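You operate a simulated robot arm through the tools that you are given. There is no shell and no other tool.

The job below is to be done with a simulated robot arm. You get a single attempt, and the scene is never put back.

TASK
Strain the jug's milk into the can through a sound disc.
Fine: lay the clean, whole disc in the strainer, the ring on it, pour it all and put the jug back. Set down upright: milk jug.

It is judged by the outcome, as a careful person would: the job done as asked, and still so three seconds after it is handed in. It fails if anything else is knocked over, pushed out of place, dropped, spilled or broken.

THE ROBOT
A 7-joint arm with a two-finger parallel gripper, fixed in place. Base frame: the origin is on the floor under the middle of its stand, x ahead of it, y to its left, z up; the work surface is at about z = 740. Units: mm, rad, N and s.
It reaches about 1479 mm from its shoulder. Its first joint turns from -2.897 to 2.897 rad. Payload 4.4 kg.
Tool frame: the origin (TCP) lies between the finger pads and is the grasp point; the fingertips stand 23 mm ahead of it; z points along the fingers, y is the line along which they close. Largest opening 94 mm; finger width 38, thickness 10; the body of the gripper, 54 by 96 mm, starts 39 mm behind the TCP.
Orientation is told as [roll, pitch, yaw] about the base's x, y, z axes, in that order, counted from this pose: with the fingers straight down and closing along the base's y, the tool's x points along the base's -x, its y along +y and its z along -z.

THE INTERFACE
- The arm moves only by the tool move_arm. Its argument "rows" is a list of rows, each a list of 7 numbers: the shift along the tool's x, y, z in mm, then the turn, a rotation vector about the tool's x, y, z in rad, then the opening in per cent of the stroke, from 0 (shut) to 100 (fully open). In form: [[dx, dy, dz, rx, ry, rz, hand], ...]. A call has 1 to 20 rows; each row shifts and turns the commanded pose from where the row before left it, along the tool's axes as they then stand. Rows are played at 5 a second. More than 50 mm and 0.15 rad between two rows, or a gripper value outside its range, and nothing of the call is played. A pose out of reach is approached as far as the arm can. The call stops where the force on the tool passes 40 N (or 10 N more than at its start, if that is more) or the arm is blocked; 0.2 s more then pass. The fingers move at their own pace (about 72 mm/s each) and stop on an object; they squeeze with about 32 N. The grip force told is the motor's: it shows also when the fingers shut on nothing. Time passes only in rows, and 0.2 s behind the last, so rows that do not move let the fingers close. The reply holds the time, the measured pose of the TCP, the force on the tool along the base axes, the opening and the grip force, in the units named above and with some noise, with the torque about the TCP (base axes, N m) and any sound that the robot's microphone picked up, and new pictures: "pictures" is both (left out), scene, wrist or none.
- Cameras (640 x 400 px; columns grow to the right, rows downward): "scene" is fixed at [48.6, -500.3, 1325.2]; the picture's right is [0.73, -0.68, 0.00], its down [-0.12, -0.13, -0.98] and it looks along [0.67, 0.72, -0.17] (base axes); focal length 322 px, centre (320, 200). "wrist" rides on the gripper at [86, 16, -75] in the tool frame; the picture's right is [-0.18, 0.98, 0.00], its down [-0.58, -0.11, -0.81] and it looks along [-0.79, -0.15, 0.59] (tool axes); focal length 243 px, centre (320, 200). There is no depth. A picture from a camera that has moved, and an enlarged one, comes with that camera's place and axes in the base frame and with its lens.
- close_up(camera, box): a new picture of the part [left, top, right, bottom] of that camera's present view, enlarged. No time passes.
- close_job(): hands the job in; it is judged then, once.

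Places have to be worked out from the pictures, the camera data and where the tool is seen. Open the gripper and draw the arm clear of the work before you hand the job in, unless the task says otherwise.

The tools are called after "Request:" as a command line: name --pt "numbers of a row" for each row, then --argument value for the rest, lists and objects as JSON in quotes. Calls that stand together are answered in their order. move_arm: Moves the arm, as the interface text tells. Its arguments: {"type":"object","properties":{"rows":{"type":"array","items":{"type":"array","items":{"type":"number"}}},"pictures":{"type":"string","enum":["both","scene","wrist","none"]}},"required":["rows"]} The other tools are called the same way: close_up (camera, box) takes an enlarged picture of a part of a camera's view; close_job () hands the job in.

At the start:

```text
t: 0.0
tool_pos: [827.3, 39.6, 1449.6]
ee_rot: [-0.001, 0.001, 0.001]
contact_force: [-0.4, -0.1, 0.4]
wrist_torque: [-0.01, 0.02, 0.01]
finger_gap: 94.1
grip_force: 0.1
```

scene: 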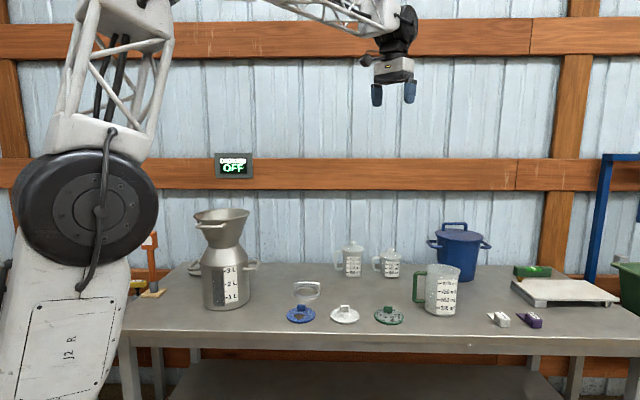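
wrist: 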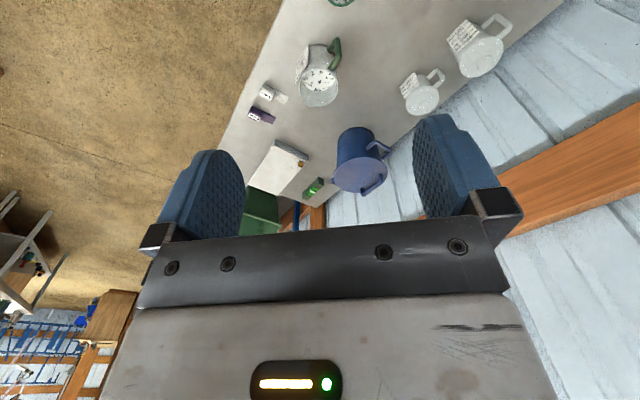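

The scene shows a can with a strainer on top at left, a wire ring, three discs with handles (blue, white, green), a jug with green handle, and other vessels. I take close-ups to inspect them before moving.

Request:
close_up --camera "scene" --box '[270, 260, 430, 360]'

Request:
close_up --camera "scene" --box '[170, 195, 290, 320]'

Request:
close_up --camera "scene" --box '[400, 210, 560, 340]'

Request:
close_up --camera "scene" --box '[320, 220, 420, 300]'

```text
4.00 times, centred on (350, 310) of scene
camera zoom: at [48.6, -500.3, 1325.2], right [0.73, -0.68, 0.0], down [-0.12, -0.13, -0.98], along [0.67, 0.72, -0.17], focal length 1287 px, centre (200, -240)
```

zoom: 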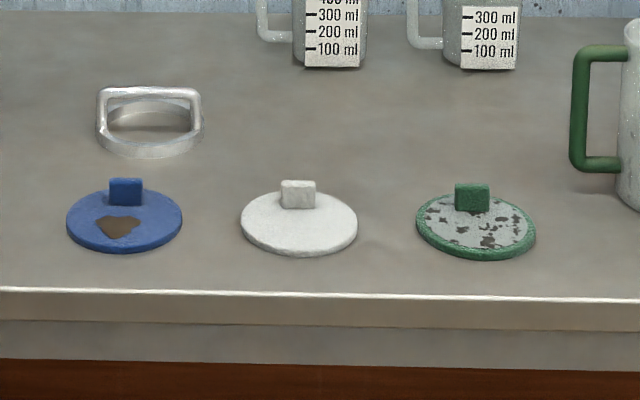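

```text
3.20 times, centred on (230, 258) of scene
camera zoom: at [48.6, -500.3, 1325.2], right [0.73, -0.68, 0.0], down [-0.12, -0.13, -0.98], along [0.67, 0.72, -0.17], focal length 1030 px, centre (608, 16)
```

zoom: 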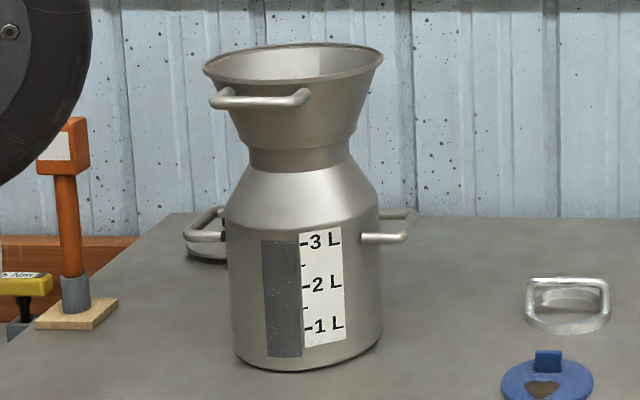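

```text
3.08 times, centred on (480, 275) of scene
camera zoom: at [48.6, -500.3, 1325.2], right [0.73, -0.68, 0.0], down [-0.12, -0.13, -0.98], along [0.67, 0.72, -0.17], focal length 990 px, centre (-172, -31)
```

zoom: 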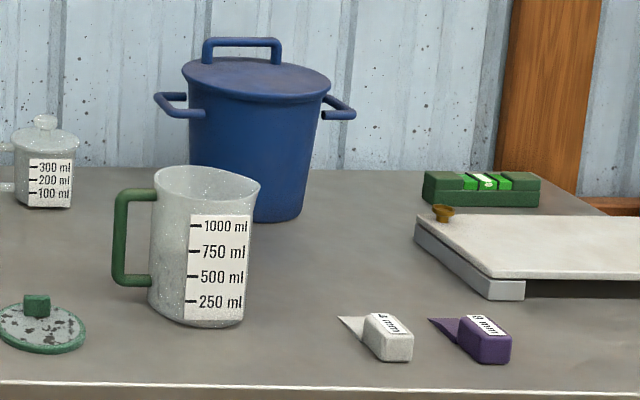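

```text
5.00 times, centred on (370, 260) of scene
camera zoom: at [48.6, -500.3, 1325.2], right [0.73, -0.68, 0.0], down [-0.12, -0.13, -0.98], along [0.67, 0.72, -0.17], focal length 1609 px, centre (70, -100)
```

zoom: 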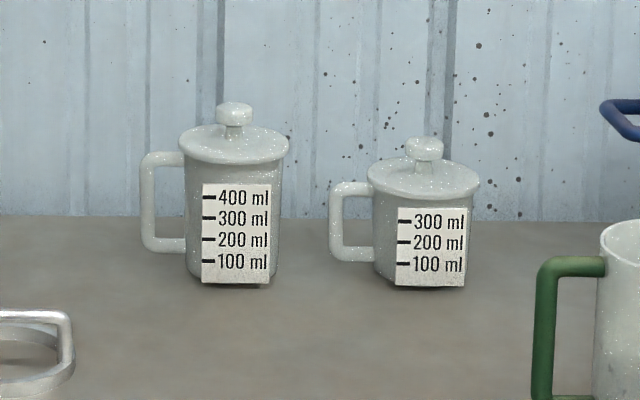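

White disc looks clean and whole (blue has a hole or patch, green is soiled); I estimate it at about (802, 184, 745). The ring is near (813, 392), the can near (548, 545) and the jug near (1085, -16). I move back and down so the wrist camera views the discs and the ring from above.

Request:
move_arm --pt "25 17 34 0 0 0 100" --pt "25 17 34 0 0 0 100" --pt "25 17 34 0 0 0 100" --pt "25 17 34 0 0 0 100" --pt "25 17 34 0 0 0 100" --pt "25 17 34 0 0 0 100" --pt "25 17 34 0 0 0 100" --pt "25 17 34 0 0 0 100" --pt "25 17 34 0 0 0 100" --pt "25 17 34 0 0 0 100" --pt "25 17 34 0 0 0 100" --pt "25 17 34 0 0 0 100"

```text
t: 2.6
tool_pos: [530.8, 241.9, 1043.1]
ee_rot: [0.0, 0.0, -0.001]
contact_force: [0.0, -0.1, -0.5]
wrist_torque: [-0.01, -0.01, 0.02]
finger_gap: 94.0
grip_force: 0.1
camera wrist: at [444.6, 257.5, 1117.3], right [0.18, 0.98, 0.0], down [0.58, -0.11, 0.81], along [0.79, -0.15, -0.59], focal length 243 px, centre (320, 200)
```

scene: 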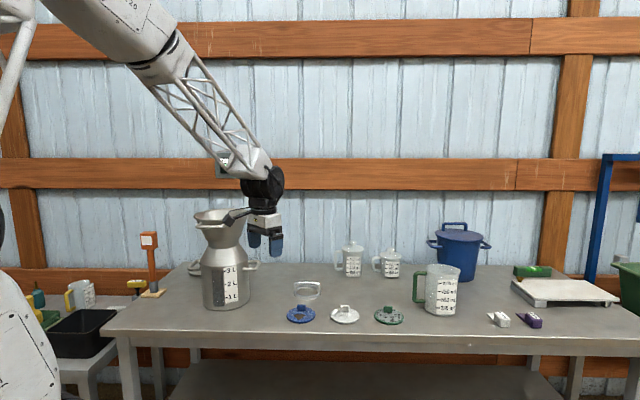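
wrist: 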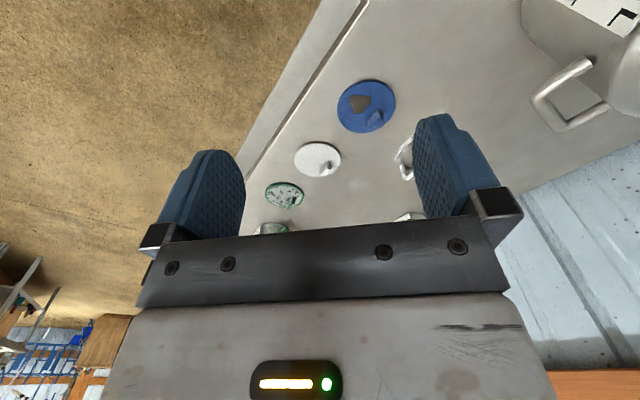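

The wrist view shows the three discs with their tabs. I enlarge to confirm which is whole and where each tab sits.

Request:
close_up --camera "wrist" --box '[250, 70, 410, 220]'

Request:
close_up --camera "wrist" --box '[285, 130, 355, 190]'

Request:
close_up --camera "scene" --box '[100, 190, 300, 330]'

```text
2.67 times, centred on (330, 145) of wrist
camera zoom: at [444.6, 257.5, 1117.3], right [0.18, 0.98, 0.0], down [0.58, -0.11, 0.81], along [0.79, -0.15, -0.59], focal length 647 px, centre (293, 347)
```

zoom: 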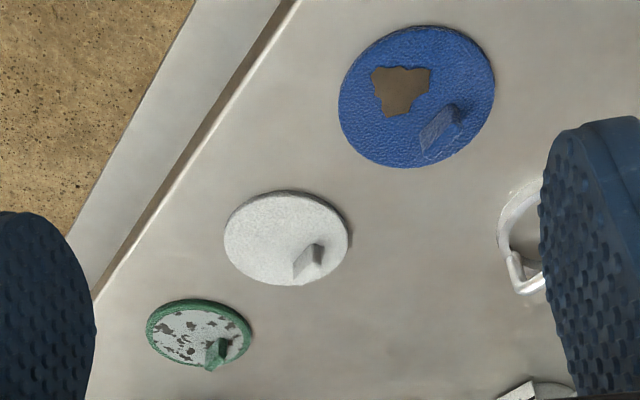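

```text
6.67 times, centred on (320, 160) of wrist
camera zoom: at [444.6, 257.5, 1117.3], right [0.18, 0.98, 0.0], down [0.58, -0.11, 0.81], along [0.79, -0.15, -0.59], focal length 1618 px, centre (320, 467)
```

zoom: 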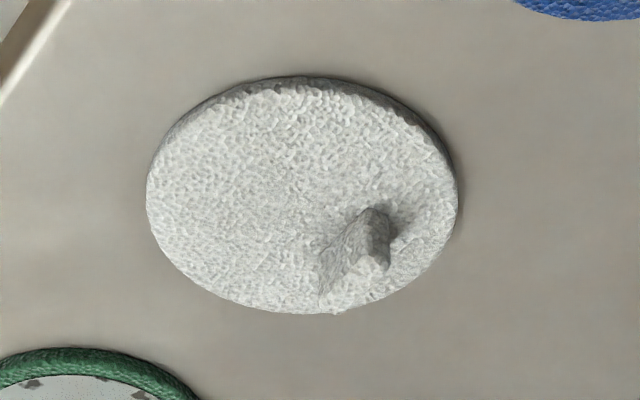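

```text
2.86 times, centred on (200, 260) of scene
camera zoom: at [48.6, -500.3, 1325.2], right [0.73, -0.68, 0.0], down [-0.12, -0.13, -0.98], along [0.67, 0.72, -0.17], focal length 919 px, centre (663, 29)
```

zoom: 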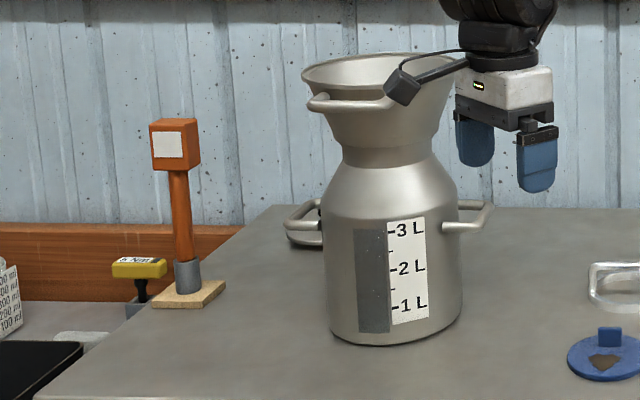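

The white disc is intact and clean; its tab sits about 30 mm off-centre toward the back. Next I raise the arm and tilt the wrist camera over the strainer to see the inside and its seat.

Request:
move_arm --pt "0 0 -42 0 0 0 100" --pt "0 0 -42 0 0 0 100" --pt "0 0 -42 0 0 0 100" --pt "0 0 -42 0 0 0 100" --pt "0 0 -42 0 0 0 100" --pt "9 43 0 0 0 0 100" --pt "9 43 0 0 0 0 100" --pt "9 43 0 0 0 0 100" --pt "9 43 0 0 0 0 100" --pt "9 43 0 0 0 0 100" --pt "9 43 0 0 0 0 100" --pt "9 43 0 0 0 0 100" --pt "9 43 0 0 0 0 100" --pt "0 0 0 0 0.12 0 100" --pt "0 0 0 0 0.12 0 100" --pt "0 0 0 0 0.12 0 100" --pt "0 0 0 0 0.12 0 100" --pt "0 0 0 0 0.12 0 100"

```text
t: 6.4
tool_pos: [457.6, 587.0, 1252.8]
ee_rot: [0.0, 0.6, 0.003]
contact_force: [0.9, 0.3, 0.1]
wrist_torque: [0.0, -0.02, 0.01]
finger_gap: 94.0
grip_force: 0.0
camera wrist: at [427.8, 602.9, 1362.1], right [0.15, 0.98, -0.1], down [0.94, -0.11, 0.34], along [0.32, -0.15, -0.94], focal length 243 px, centre (320, 200)
```

scene: 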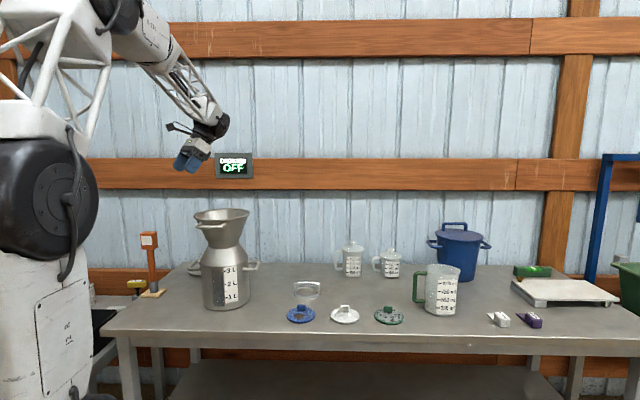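
wrist: 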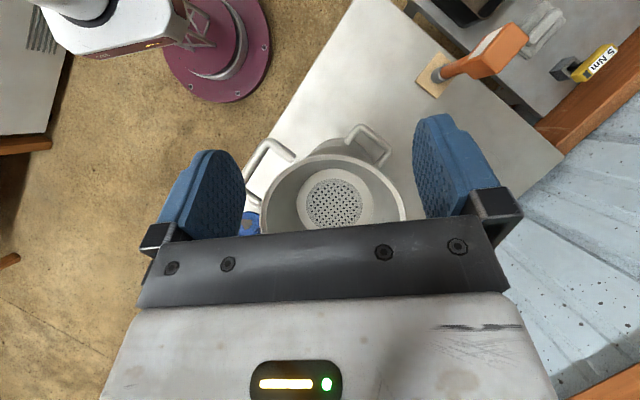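

The wrist camera now looks into the strainer: a perforated plate with a flat ledge around it. I enlarge it to measure the seat.

Request:
close_up --camera "wrist" --box '[250, 110, 410, 235]'

Request:
close_up --camera "scene" --box '[180, 200, 270, 315]'

```text
3.20 times, centred on (330, 172) of wrist
camera zoom: at [427.8, 602.9, 1362.1], right [0.15, 0.98, -0.1], down [0.94, -0.11, 0.34], along [0.32, -0.15, -0.94], focal length 776 px, centre (288, 288)
```

zoom: 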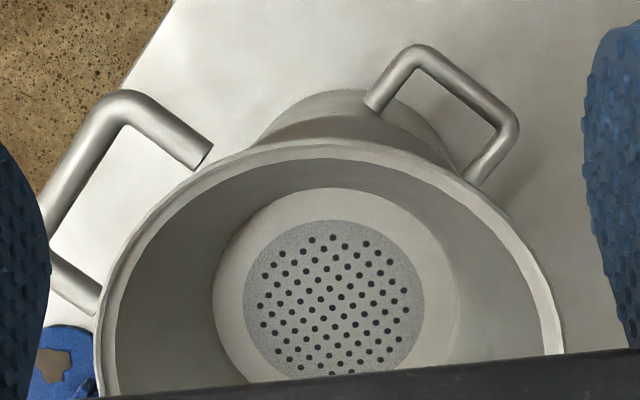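

```text
3.48 times, centred on (225, 258) of scene
camera zoom: at [48.6, -500.3, 1325.2], right [0.73, -0.68, 0.0], down [-0.12, -0.13, -0.98], along [0.67, 0.72, -0.17], focal length 1119 px, centre (650, 0)
```

zoom: 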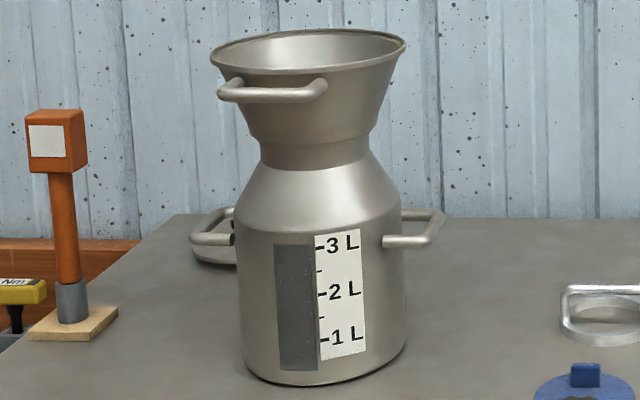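

I judge the strainer axis near (566, 569), rim z ≈ 1065, seat z ≈ 989 with a flat radius of about 62 mm, and the disc radius about 50 mm. Now I go above the white disc's tab (about 823, 205), turning the fingers to close across its thin faces.

Request:
move_arm --pt "0 0 0 0 -0.12 0 100" --pt "0 0 0 0 -0.12 0 100" --pt "0 0 0 0 -0.12 0 100" --pt "0 0 0 0 -0.12 0 100" --pt "0 0 0 0 -0.12 0 100" --pt "-33.2 -34.7 0 0 0 0 100" --pt "-33.2 -34.7 0 0 0 0 100" --pt "-33.2 -34.7 0 0 0 0 100" --pt "-33.2 -34.7 0 0 0 0 100" --pt "-33.2 -34.7 0 0 0 0 100" --pt "-33.2 -34.7 0 0 0 0 100" --pt "-33.2 -34.7 0 0 0 0 100" --pt "-33.2 -34.7 0 0 0 0 100" --pt "-33.2 -34.7 0 0 0 0 100" --pt "-33.2 -34.7 0 0 0 0 100" --pt "-33.2 -34.7 0 0 0 0 100" --pt "0 0 45 0 0 0.15 100" --pt "0 0 45 0 0 0.15 100" --pt "0 0 45 0 0 0.15 100" --pt "0 0 45 0 0 0.15 100" --pictures "none"

Request:
move_arm --pt "0 0 45 0 0 0.15 100" --pt "0 0 45 0 0 0 100" --pt "0 0 45 0 0 0 100" --pt "0 0 30 0 0 0 100" --pt "0 0 0 0 0 0 100"

```text
t: 10.6
tool_pos: [822.6, 205.1, 1074.9]
ee_rot: [0.001, 0.0, -0.602]
contact_force: [0.4, -0.1, 1.1]
wrist_torque: [0.0, -0.01, 0.01]
finger_gap: 93.8
grip_force: 0.1
```

```text
t: 11.8
tool_pos: [820.3, 207.6, 906.3]
ee_rot: [0.0, 0.001, -0.748]
contact_force: [0.2, 0.3, 0.5]
wrist_torque: [0.0, 0.01, 0.02]
finger_gap: 93.9
grip_force: 0.1
camera wrist: at [768.6, 276.8, 980.5], right [0.8, 0.59, 0.0], down [0.35, -0.48, 0.81], along [0.48, -0.65, -0.59], focal length 243 px, centre (320, 200)
```

scene: 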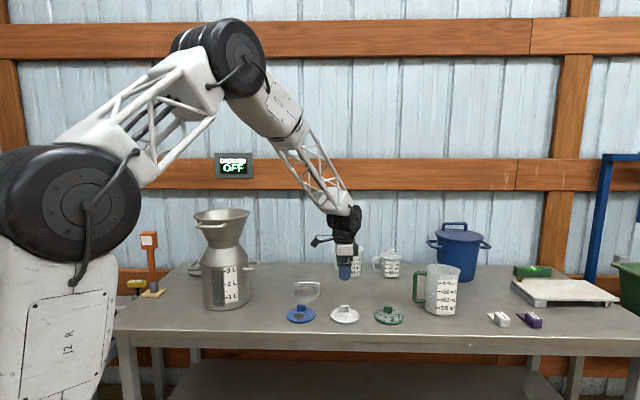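
wrist: 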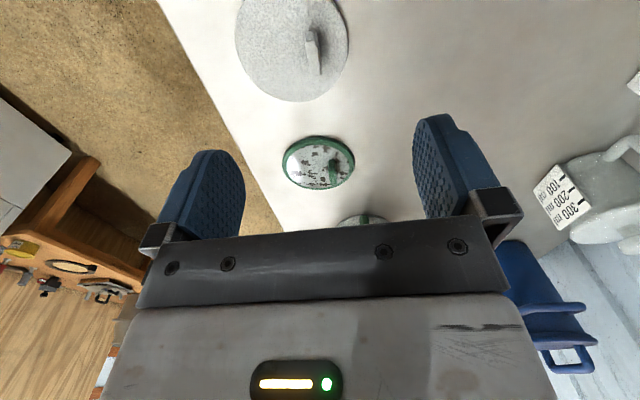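

Request:
close_up --camera "wrist" --box '[225, 0, 365, 105]'

Request:
close_up --camera "scene" --box '[290, 230, 400, 330]'

```text
3.81 times, centred on (295, 52) of wrist
camera zoom: at [768.6, 276.8, 980.5], right [0.8, 0.59, 0.0], down [0.35, -0.48, 0.81], along [0.48, -0.65, -0.59], focal length 924 px, centre (415, 762)
```

zoom: 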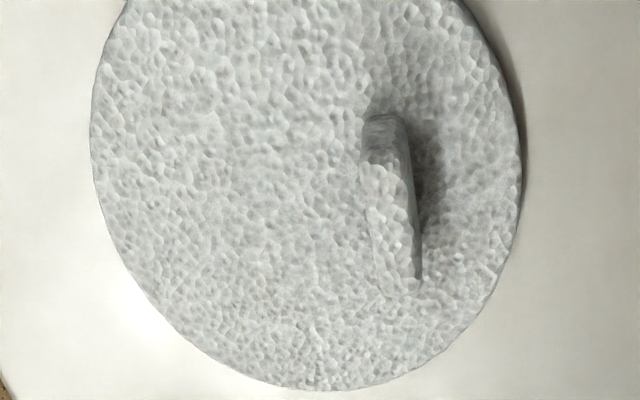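

```text
4.00 times, centred on (345, 280) of scene
camera zoom: at [48.6, -500.3, 1325.2], right [0.73, -0.68, 0.0], down [-0.12, -0.13, -0.98], along [0.67, 0.72, -0.17], focal length 1287 px, centre (220, -120)
```

zoom: 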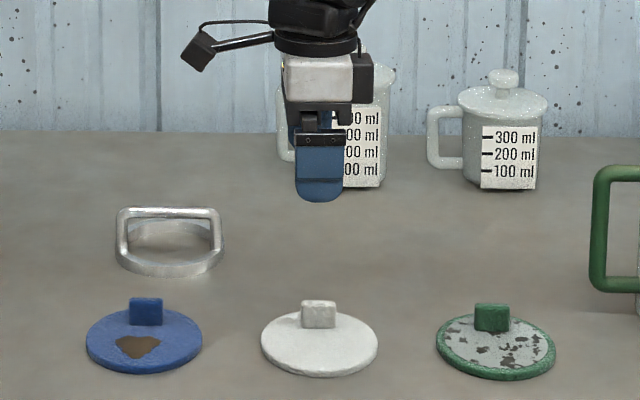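

The tab shows its thin side between the fingers; from both views its centre is near (820.5, 201) with its top at z ≈ 771. I correct by a few millimetres and lower to z ≈ 805 with the fingers partly closed.

Request:
move_arm --pt "-1.5 -2.7 35 0 0 0 70" --pt "-1.5 -2.7 35 0 0 0 60" --pt "0 0 31 0 0 0 55" --pt "0 0 0 0 0 0 50"

```text
t: 12.8
tool_pos: [821.8, 200.5, 807.0]
ee_rot: [0.0, -0.001, -0.75]
contact_force: [-0.2, 0.2, 0.1]
wrist_torque: [0.02, -0.02, 0.01]
finger_gap: 47.2
grip_force: 0.0
camera wrist: at [769.8, 271.5, 880.8], right [0.8, 0.59, 0.0], down [0.35, -0.48, 0.81], along [0.48, -0.65, -0.59], focal length 243 px, centre (320, 200)
```

scene: 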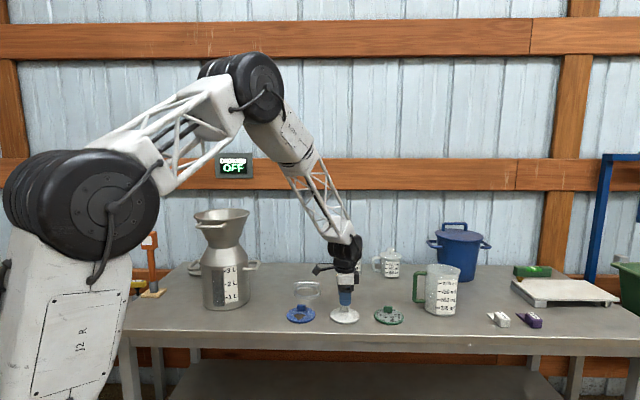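
wrist: 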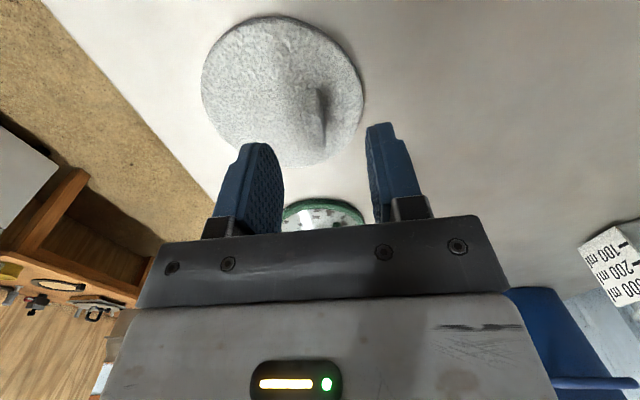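

Request:
close_up --camera "wrist" --box '[190, 10, 410, 190]'

Request:
close_up --camera "scene" --box '[300, 250, 390, 330]'

```text
2.22 times, centred on (300, 100) of wrist
camera zoom: at [769.8, 271.5, 880.8], right [0.8, 0.59, 0.0], down [0.35, -0.48, 0.81], along [0.48, -0.65, -0.59], focal length 539 px, centre (364, 422)
```

zoom: 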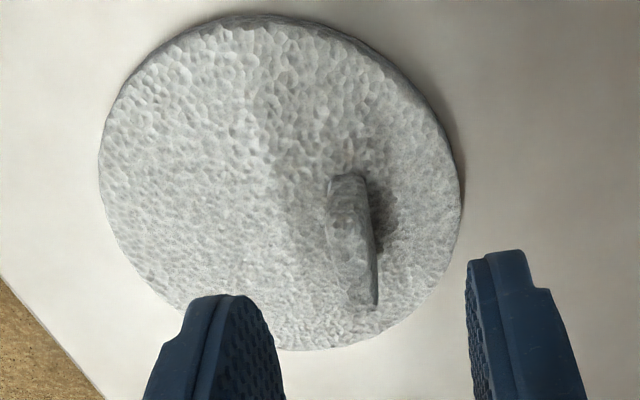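

```text
5.00 times, centred on (345, 290) of scene
camera zoom: at [48.6, -500.3, 1325.2], right [0.73, -0.68, 0.0], down [-0.12, -0.13, -0.98], along [0.67, 0.72, -0.17], focal length 1609 px, centre (195, -250)
```

zoom: 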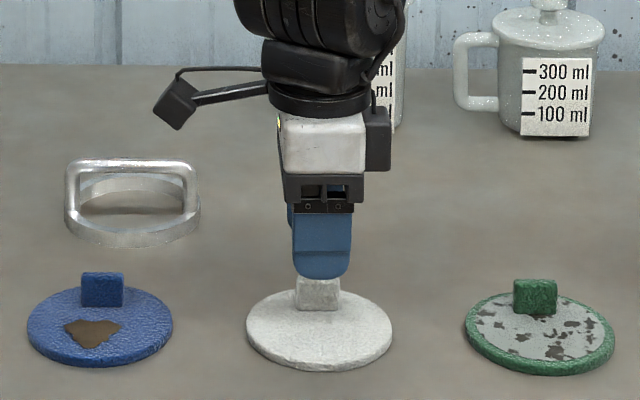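

The tab lies within about 2 mm of the tool axis. I make that correction, lower to put the tips just above the disc, close, and then check.

Request:
move_arm --pt "2.4 -1.6 16 0 0 0 50" --pt "0 0 15 0 0 0 50" --pt "0 0 0 0 0 0 30" --pt "0 0 0 0 0 0 0" --pt "0 0 0 0 0 0 0" --pt "0 0 0 0 0 0 0"

```text
t: 14.2
tool_pos: [817.5, 199.7, 775.6]
ee_rot: [0.0, -0.001, -0.746]
contact_force: [-0.2, 1.2, 0.8]
wrist_torque: [-0.04, -0.06, 0.03]
finger_gap: 9.0
grip_force: 32.3
camera wrist: at [765.5, 270.0, 849.4], right [0.8, 0.59, 0.0], down [0.35, -0.48, 0.81], along [0.48, -0.65, -0.59], focal length 243 px, centre (320, 200)
```

scene: 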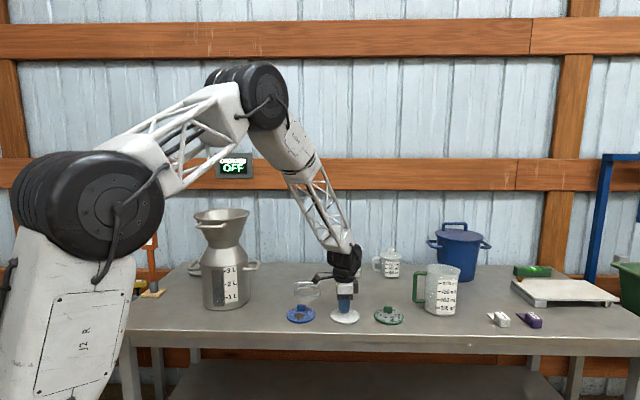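
wrist: 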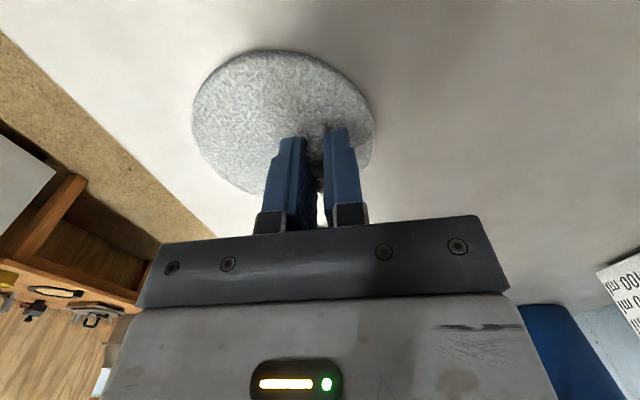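

The grip holds the tab at a 9 mm gap; from the views the disc centre lies about 20 mm along tool −y from the TCP. I lift straight up and check that it hangs level.

Request:
move_arm --pt "0 0 -10 0 0 0 0" --pt "0 0 -30 0 0 0 0" --pt "0 0 -45 0 0 0 0" --pt "0 0 -45 0 0 0 0" --pt "0 0 -45 0 0 0 0" --pt "0 0 -45 0 0 0 0" --pt "0 0 -45 0 0 0 0" --pt "0 0 -45 0 0 0 0" --pt "0 0 -45 0 0 0 0" --pt "0 0 -45 0 0 0 0" --pt "0 0 -25 0 0 0 0" --pt "0 0 0 0 0 0 0"

Request:
close_up --camera "wrist" --box '[170, 30, 400, 220]'

Request:
close_up --camera "scene" --box '[280, 130, 400, 230]'

```text
t: 16.8
tool_pos: [818.1, 198.6, 1199.0]
ee_rot: [0.0, -0.002, -0.748]
contact_force: [-0.6, 0.4, -0.5]
wrist_torque: [0.0, -0.02, 0.0]
finger_gap: 8.4
grip_force: 31.8
camera wrist: at [765.7, 269.1, 1273.0], right [0.8, 0.59, 0.0], down [0.35, -0.48, 0.81], along [0.48, -0.65, -0.59], focal length 243 px, centre (320, 200)
```

scene: 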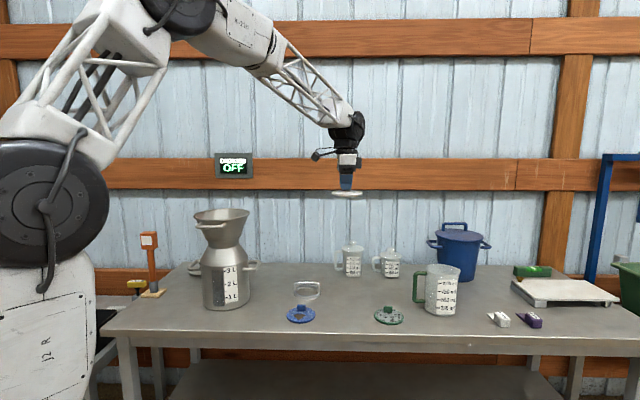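
wrist: 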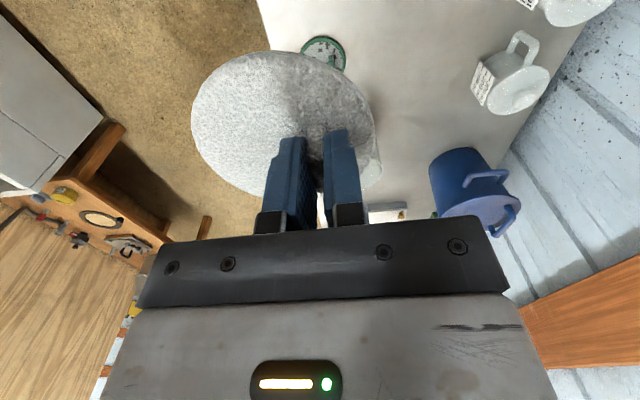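

```text
2.11 times, centred on (285, 125) of wrist
camera zoom: at [765.7, 269.1, 1273.0], right [0.8, 0.59, 0.0], down [0.35, -0.48, 0.81], along [0.48, -0.65, -0.59], focal length 511 px, centre (394, 358)
```

zoom: 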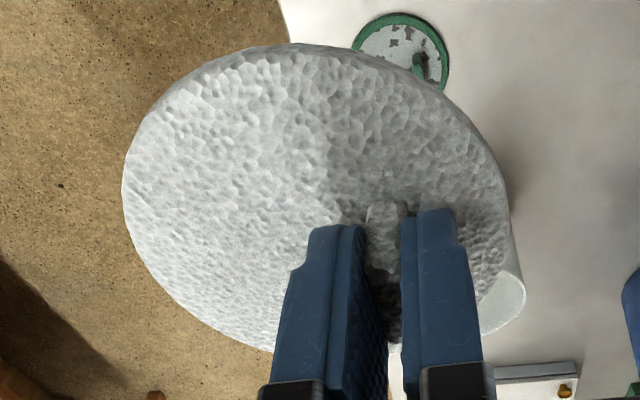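

```text
4.00 times, centred on (340, 180) of scene
camera zoom: at [48.6, -500.3, 1325.2], right [0.73, -0.68, 0.0], down [-0.12, -0.13, -0.98], along [0.67, 0.72, -0.17], focal length 1287 px, centre (240, 280)
```

zoom: 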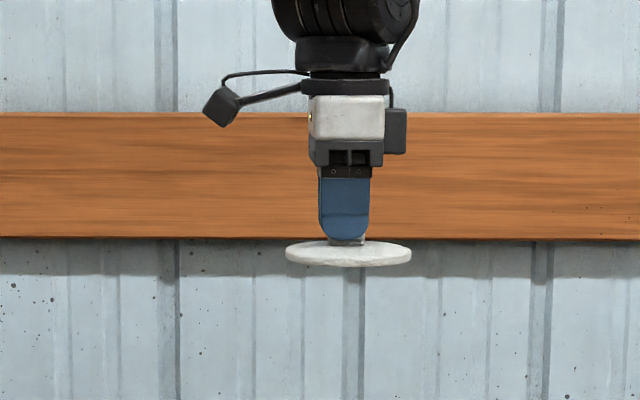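

The disc hangs level. I carry it over the strainer (axis about 568, 568), staying well above the rim, and then check alignment.

Request:
move_arm --pt "20 5.5 0 0 0 0 0" --pt "43 12 0 0 0 0 0" --pt "43 12 0 0 0 0 0" --pt "43 12 0 0 0 0 0" --pt "43 12 0 0 0 0 0" --pt "43 12 0 0 0 0 0" --pt "43 12 0 0 0 0 0" --pt "43 12 0 0 0 0 0" --pt "43 12 0 0 0 0 0" --pt "43 12 0 0 0 0 0" --pt "28.5 7.5 0 0 0 0 0" --pt "0 0 0 0 0 0 0"

Request:
close_up --camera "scene" --box '[170, 130, 290, 260]'

Request:
close_up --camera "wrist" --box '[150, 0, 450, 220]'

```text
t: 19.4
tool_pos: [579.6, 586.2, 1200.5]
ee_rot: [-0.001, -0.002, -0.749]
contact_force: [0.0, -0.4, 0.7]
wrist_torque: [0.02, -0.03, 0.0]
finger_gap: 8.6
grip_force: 32.0
camera wrist: at [527.3, 657.2, 1274.2], right [0.8, 0.59, 0.0], down [0.35, -0.48, 0.81], along [0.48, -0.65, -0.59], focal length 243 px, centre (320, 200)
```

scene: 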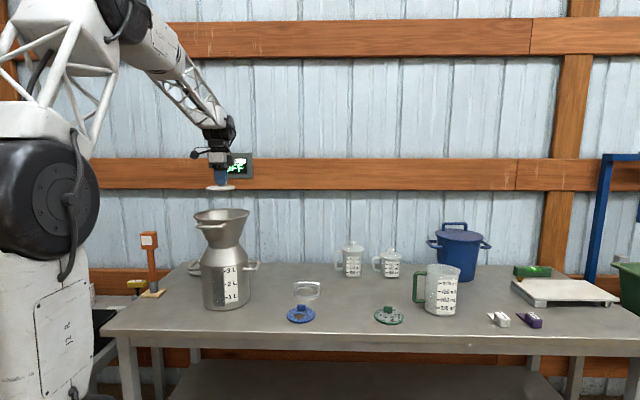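
wrist: 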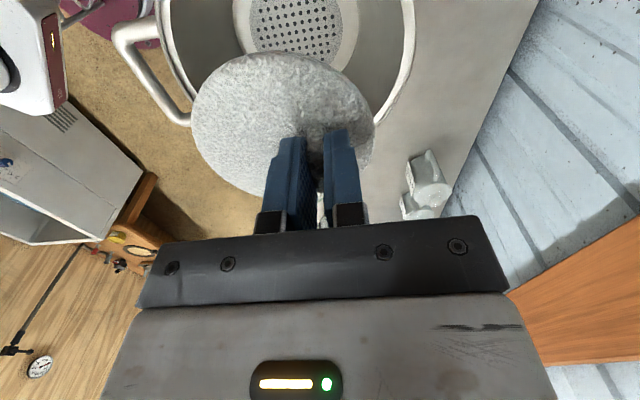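

```text
3.08 times, centred on (230, 195) of scene
camera zoom: at [48.6, -500.3, 1325.2], right [0.73, -0.68, 0.0], down [-0.12, -0.13, -0.98], along [0.67, 0.72, -0.17], focal length 990 px, centre (597, 215)
```

zoom: 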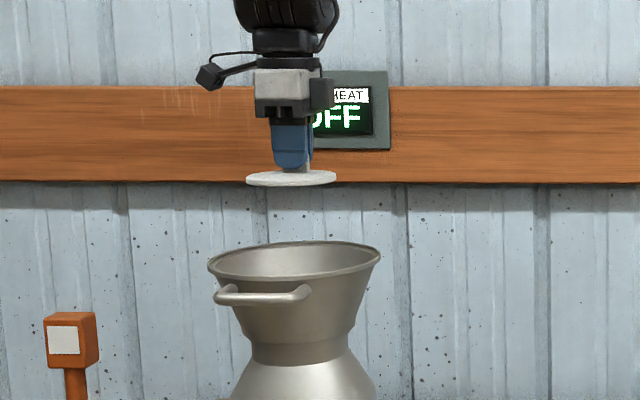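

```text
1.82 times, centred on (300, 110) of wrist
camera zoom: at [527.3, 657.2, 1274.2], right [0.8, 0.59, 0.0], down [0.35, -0.48, 0.81], along [0.48, -0.65, -0.59], focal length 441 px, centre (356, 364)
```

zoom: 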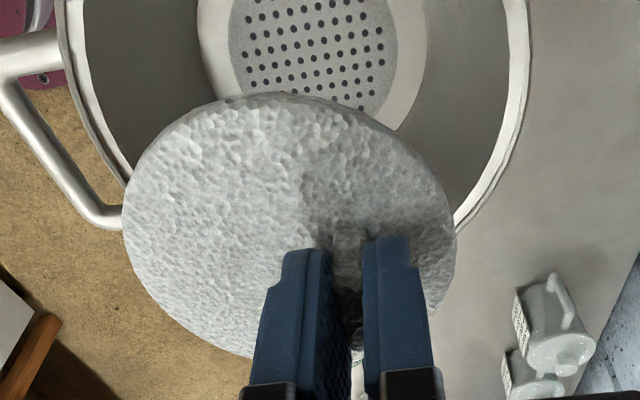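

From this view the seat centre works out to about (567, 566.5), so I shift by about 5 mm toward −y. I lower the disc into the funnel, stopping above the seat to check.

Request:
move_arm --pt "-3.7 -4.0 0 0 0 0 0" --pt "0 0 35 0 0 0 0" --pt "0 0 35 0 0 0 0" --pt "0 0 35 0 0 0 0" --pt "0 0 25 0 0 0 0" --pt "0 0 0 0 0 0 0"

Request:
close_up --camera "scene" --box '[170, 130, 290, 260]'

Request:
close_up --camera "wrist" --box '[150, 0, 450, 220]'

```text
t: 20.8
tool_pos: [579.6, 579.0, 1070.7]
ee_rot: [0.0, 0.001, -0.748]
contact_force: [-0.6, -0.5, -1.2]
wrist_torque: [0.02, 0.01, -0.01]
finger_gap: 8.3
grip_force: 31.7
camera wrist: at [527.2, 650.6, 1144.7], right [0.8, 0.59, 0.0], down [0.35, -0.48, 0.81], along [0.48, -0.65, -0.59], focal length 243 px, centre (320, 200)
```

scene: 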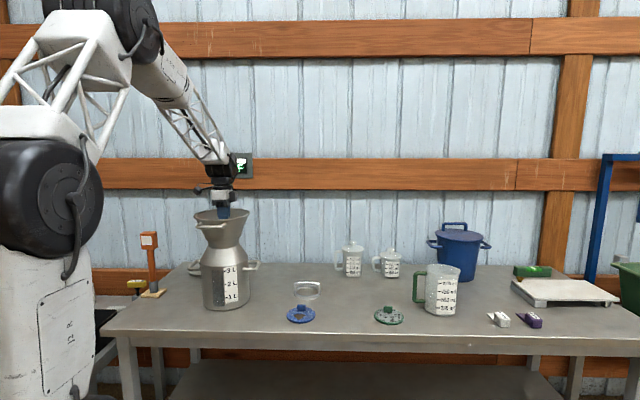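
wrist: 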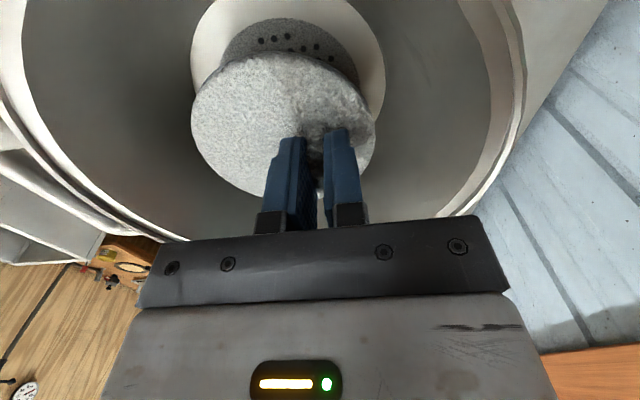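

```text
3.08 times, centred on (230, 195) of scene
camera zoom: at [48.6, -500.3, 1325.2], right [0.73, -0.68, 0.0], down [-0.12, -0.13, -0.98], along [0.67, 0.72, -0.17], focal length 990 px, centre (597, 215)
```

zoom: 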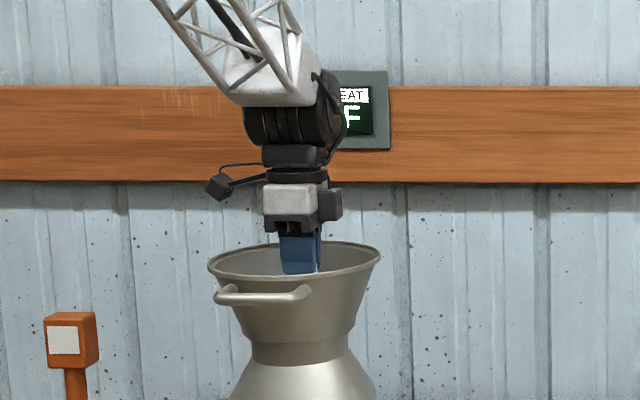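

```text
1.82 times, centred on (300, 110) of wrist
camera zoom: at [527.2, 650.6, 1144.7], right [0.8, 0.59, 0.0], down [0.35, -0.48, 0.81], along [0.48, -0.65, -0.59], focal length 441 px, centre (356, 364)
```

zoom: 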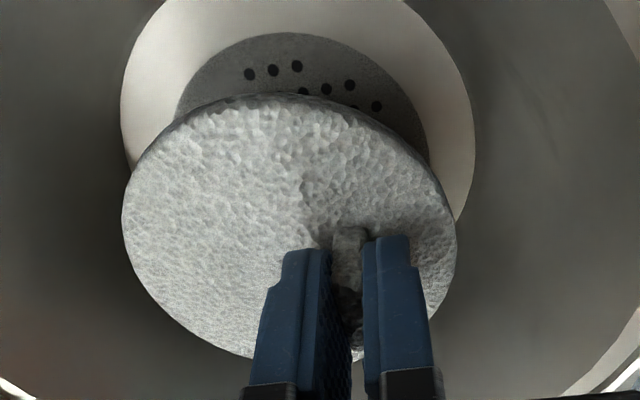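

The seat shows clearly beneath the disc: seat z ≈ 991 and an offset of about 2 mm each way. I correct this, then lower to just above the seat and feel for contact in small steps.

Request:
move_arm --pt "-2.1 -1.9 12 0 0 0 0" --pt "0 0 12 0 0 0 0" --pt "0 0 10 0 0 0 0" --pt "0 0 0 0 0 0 0" --pictures "wrist"

Request:
close_up --camera "wrist" --box '[150, 0, 450, 220]'

```text
t: 21.8
tool_pos: [580.9, 576.6, 1036.0]
ee_rot: [0.001, 0.0, -0.748]
contact_force: [0.1, 0.2, -0.3]
wrist_torque: [-0.01, 0.03, 0.02]
finger_gap: 8.5
grip_force: 32.1
camera wrist: at [528.6, 647.6, 1109.8], right [0.8, 0.59, 0.0], down [0.35, -0.48, 0.81], along [0.48, -0.65, -0.59], focal length 243 px, centre (320, 200)
```

wrist: 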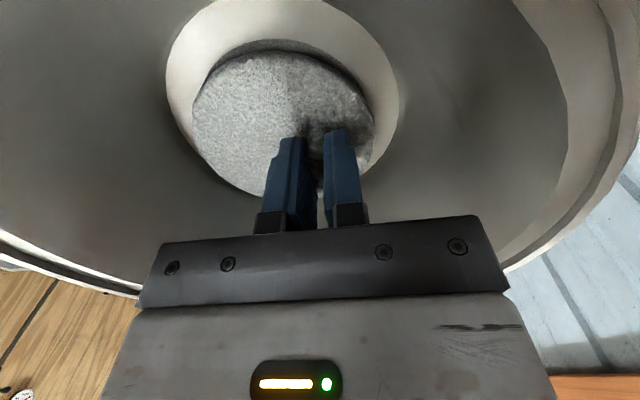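

```text
1.82 times, centred on (300, 110) of wrist
camera zoom: at [528.6, 647.6, 1109.8], right [0.8, 0.59, 0.0], down [0.35, -0.48, 0.81], along [0.48, -0.65, -0.59], focal length 441 px, centre (356, 364)
```

zoom: 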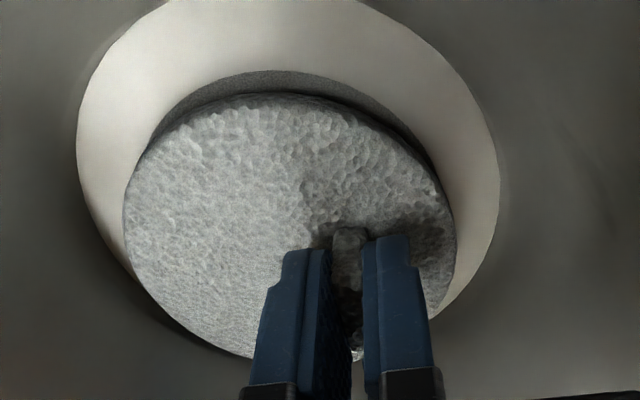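

The disc is concentric with the seat within about 2 mm, with roughly 8 mm left to go. I step down gently, watching the force.

Request:
move_arm --pt "1 0 3 0 0 0 0" --pt "0 0 2 0 0 0 0" --pt "0 0 0 0 0 0 0" --pictures "none"

Request:
move_arm --pt "0 0 2 0 0 0 0" --pt "0 0 0 0 0 0 0" --pictures "none"

Request:
move_arm --pt "0 0 1 0 0 0 0" --pt "0 0 0 0 0 0 0" --pictures "wrist"

```text
t: 22.6
tool_pos: [580.6, 576.7, 1031.1]
ee_rot: [-0.001, -0.001, -0.748]
contact_force: [-0.9, -1.4, 6.3]
wrist_torque: [-0.08, -0.02, 0.03]
finger_gap: 8.7
grip_force: 32.2
```

```text
t: 23.2
tool_pos: [581.6, 577.6, 1031.9]
ee_rot: [0.002, 0.0, -0.749]
contact_force: [-0.5, -4.8, 25.0]
wrist_torque: [-0.24, -0.02, 0.02]
finger_gap: 8.3
grip_force: 31.8
```

```text
t: 24.0
tool_pos: [581.7, 577.6, 1031.3]
ee_rot: [0.004, 0.001, -0.749]
contact_force: [1.3, 0.4, 4.9]
wrist_torque: [0.01, 0.06, -0.02]
finger_gap: 8.4
grip_force: 32.0
stopped in row 2: the force on the tool passed its limit at 49 N (the readings are from after the stop); the commanded pose is now the measured one
camera wrist: at [528.9, 649.1, 1105.3], right [0.8, 0.59, 0.0], down [0.35, -0.48, 0.81], along [0.48, -0.65, -0.59], focal length 243 px, centre (320, 200)
```

wrist: 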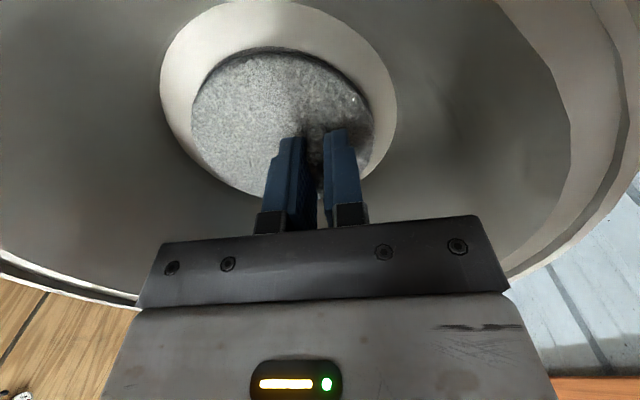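

Contact came at z ≈ 1031.5, so the disc is on the seat with only a light residual force. I check the alignment up close before releasing.

Request:
close_up --camera "wrist" --box '[150, 0, 450, 220]'

Request:
close_up --camera "scene" --box '[170, 180, 290, 320]'

```text
1.82 times, centred on (300, 110) of wrist
camera zoom: at [528.9, 649.1, 1105.3], right [0.8, 0.59, 0.0], down [0.35, -0.48, 0.81], along [0.48, -0.65, -0.59], focal length 441 px, centre (356, 364)
```

zoom: 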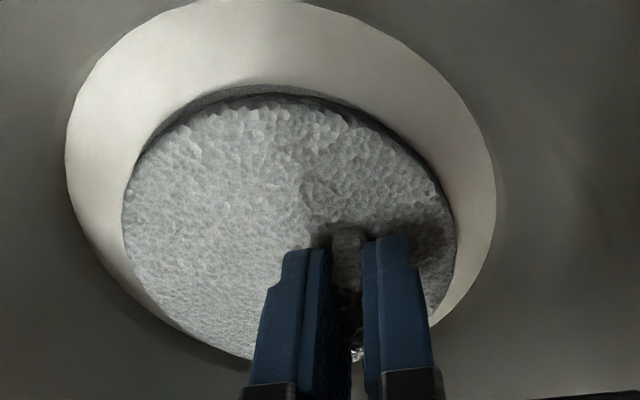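

```text
2.86 times, centred on (230, 250) of scene
camera zoom: at [48.6, -500.3, 1325.2], right [0.73, -0.68, 0.0], down [-0.12, -0.13, -0.98], along [0.67, 0.72, -0.17], focal length 919 px, centre (577, 57)
```

zoom: 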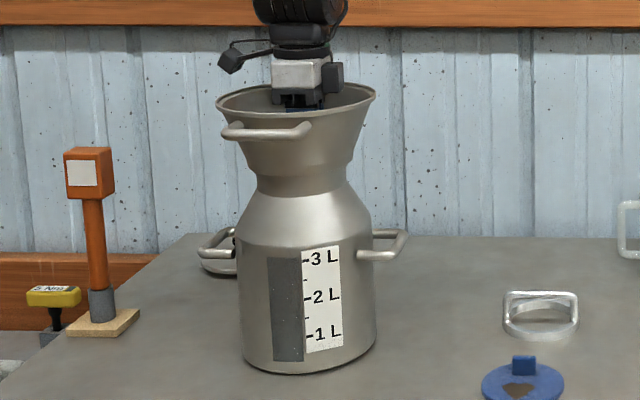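

The disc covers the seat, sitting about 2–3 mm off the seat centre. I lift 2 mm, nudge to centre, lower again, and open just enough to free the tab.

Request:
move_arm --pt "0 0 -2 0 0 0 0" --pt "2.0 -1.5 0 0 0 0 0" --pt "0 0 1.5 0 0 0 0" --pt "0 0 0 0 0 0 0" --pictures "none"

```text
t: 25.0
tool_pos: [578.4, 578.7, 1031.8]
ee_rot: [0.004, 0.0, -0.748]
contact_force: [-0.2, -0.3, 2.7]
wrist_torque: [-0.07, 0.05, -0.02]
finger_gap: 8.7
grip_force: 32.3
```

The force is light (about 3 N), so I open the fingers slightly to release the tab and look.

Request:
move_arm --pt "0 0 0 0 0 0 20" --pt "0 0 0 0 0 0 30" --pt "0 0 0 0 0 0 32" --pictures "wrist"

Request:
close_up --camera "wrist" --box '[150, 0, 450, 220]'

```text
t: 25.8
tool_pos: [578.6, 579.0, 1031.6]
ee_rot: [0.004, 0.001, -0.749]
contact_force: [0.0, -0.2, 0.1]
wrist_torque: [-0.05, 0.01, -0.01]
finger_gap: 30.0
grip_force: 0.0
camera wrist: at [526.4, 649.1, 1105.2], right [0.8, 0.59, 0.0], down [0.35, -0.48, 0.81], along [0.48, -0.65, -0.59], focal length 243 px, centre (320, 200)
```

wrist: 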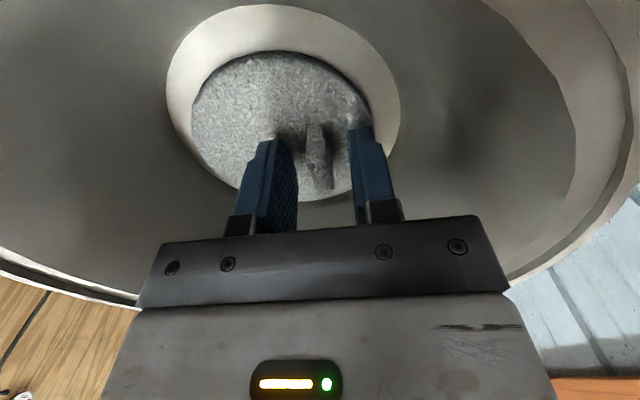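

```text
1.82 times, centred on (300, 110) of wrist
camera zoom: at [526.4, 649.1, 1105.2], right [0.8, 0.59, 0.0], down [0.35, -0.48, 0.81], along [0.48, -0.65, -0.59], focal length 441 px, centre (356, 364)
```

zoom: 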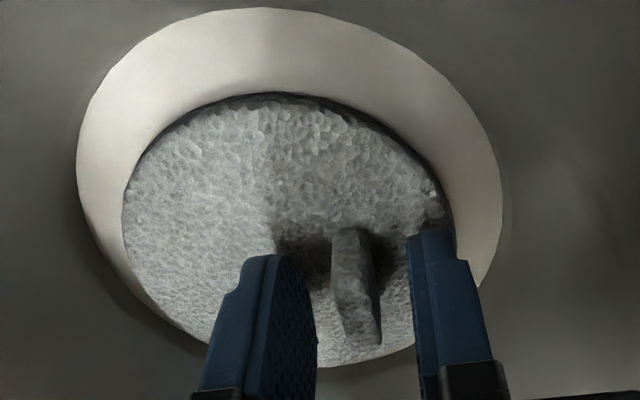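

The disc is seated, centred and free of the fingers. I raise straight up and then look at it again from higher.

Request:
move_arm --pt "0 0 -8 0 0 0 32" --pt "0 0 -20 0 0 0 32" --pt "0 0 -35 0 0 0 32" --pt "0 0 -40 0 0 0 32" --pt "0 0 -45 0 0 0 32" --pt "0 0 -40 0 0 0 32" --pt "0 0 0 0 0 0 60" --pictures "wrist"

Request:
close_up --camera "wrist" --box '[200, 0, 420, 140]'

```text
t: 27.4
tool_pos: [576.5, 578.3, 1217.0]
ee_rot: [0.004, -0.002, -0.75]
contact_force: [-0.4, -0.2, 0.7]
wrist_torque: [-0.03, 0.0, -0.03]
finger_gap: 56.3
grip_force: 0.0
camera wrist: at [524.1, 649.2, 1291.0], right [0.8, 0.59, 0.0], down [0.35, -0.48, 0.81], along [0.48, -0.65, -0.59], focal length 243 px, centre (320, 200)
```

wrist: 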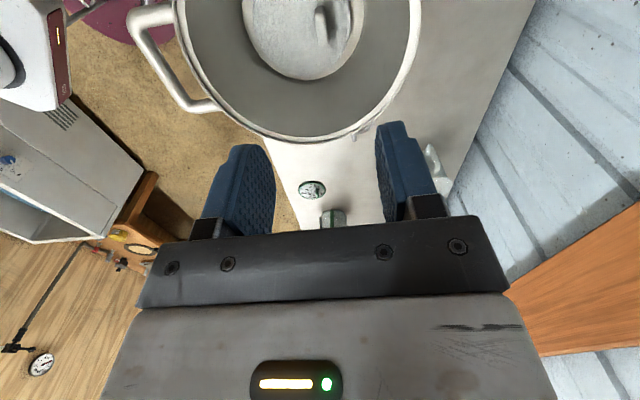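

```text
2.86 times, centred on (310, 70) of wrist
camera zoom: at [524.1, 649.2, 1291.0], right [0.8, 0.59, 0.0], down [0.35, -0.48, 0.81], along [0.48, -0.65, -0.59], focal length 693 px, centre (349, 571)
```

zoom: 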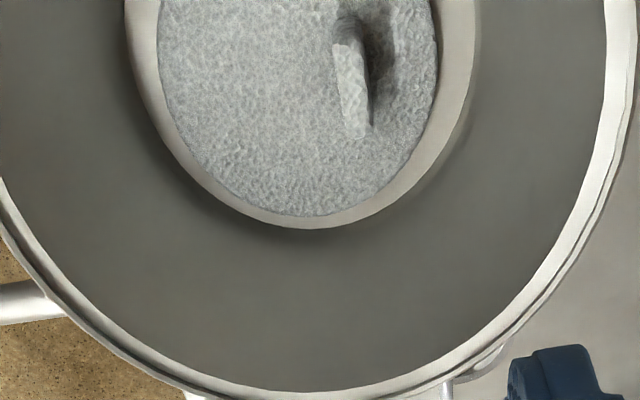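

The disc lies flat and covers the whole perforated plate. Now I go over the ring (about 815, 395) with the same finger heading for a close look at its handle.

Request:
move_arm --pt "-42.8 4 0 0 0 0 70" --pt "-42.8 4 0 0 0 0 70" --pt "-42.8 4 0 0 0 0 70" --pt "-42.8 4 0 0 0 0 70" --pt "-42.8 4 20 0 0 0 70" --pt "-42.8 4 20 0 0 0 70" --pt "-42.8 4 20 0 0 0 70" --pt "0 0 45 0 0 0 70" --pt "0 0 45 0 0 0 70" --pt "0 0 45 0 0 0 70" --pt "0 0 45 0 0 0 70" --pt "0 0 45 0 0 0 70" --pt "0 0 0 0 0 0 70"

Request:
close_up --camera "wrist" --box '[200, 0, 440, 150]'

Request:
close_up --camera "scene" --box '[260, 220, 370, 320]'

```text
t: 30.2
tool_pos: [818.8, 397.0, 930.1]
ee_rot: [0.005, 0.0, -0.749]
contact_force: [-0.2, 0.7, -1.1]
wrist_torque: [-0.01, 0.01, 0.0]
finger_gap: 65.6
grip_force: 0.1
camera wrist: at [766.1, 467.1, 1003.7], right [0.8, 0.59, 0.0], down [0.35, -0.48, 0.81], along [0.48, -0.65, -0.59], focal length 243 px, centre (320, 200)
```

scene: 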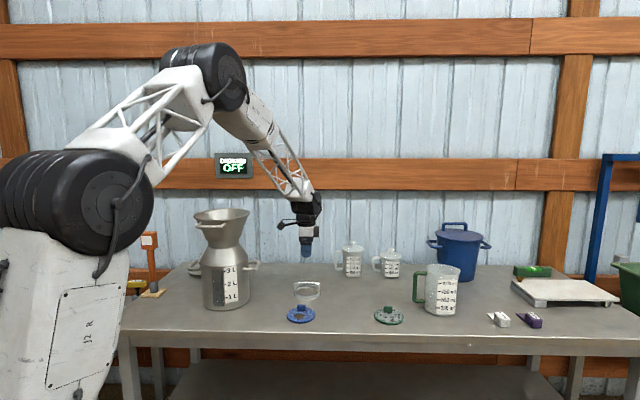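
wrist: 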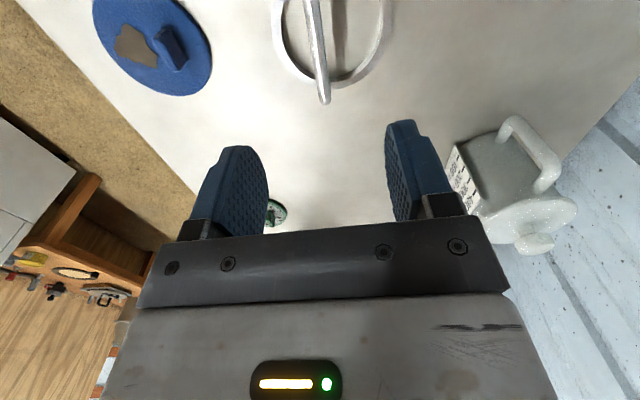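

```text
2.67 times, centred on (320, 75) of wrist
camera zoom: at [766.1, 467.1, 1003.7], right [0.8, 0.59, 0.0], down [0.35, -0.48, 0.81], along [0.48, -0.65, -0.59], focal length 647 px, centre (320, 533)
```

zoom: 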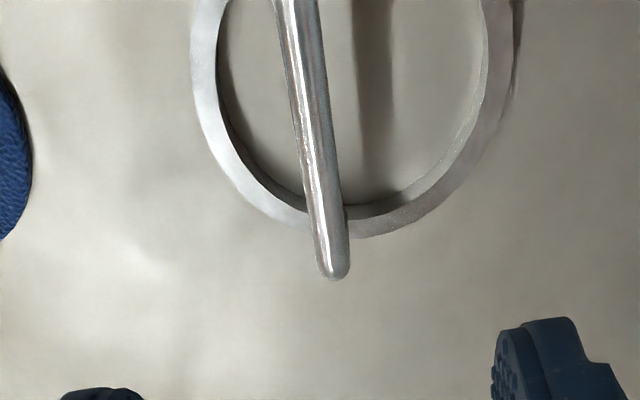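

```text
4.00 times, centred on (315, 270) of scene
camera zoom: at [48.6, -500.3, 1325.2], right [0.73, -0.68, 0.0], down [-0.12, -0.13, -0.98], along [0.67, 0.72, -0.17], focal length 1287 px, centre (340, -80)
```

zoom: 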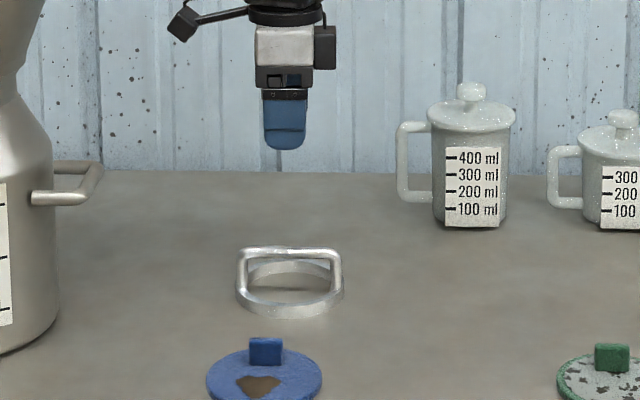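

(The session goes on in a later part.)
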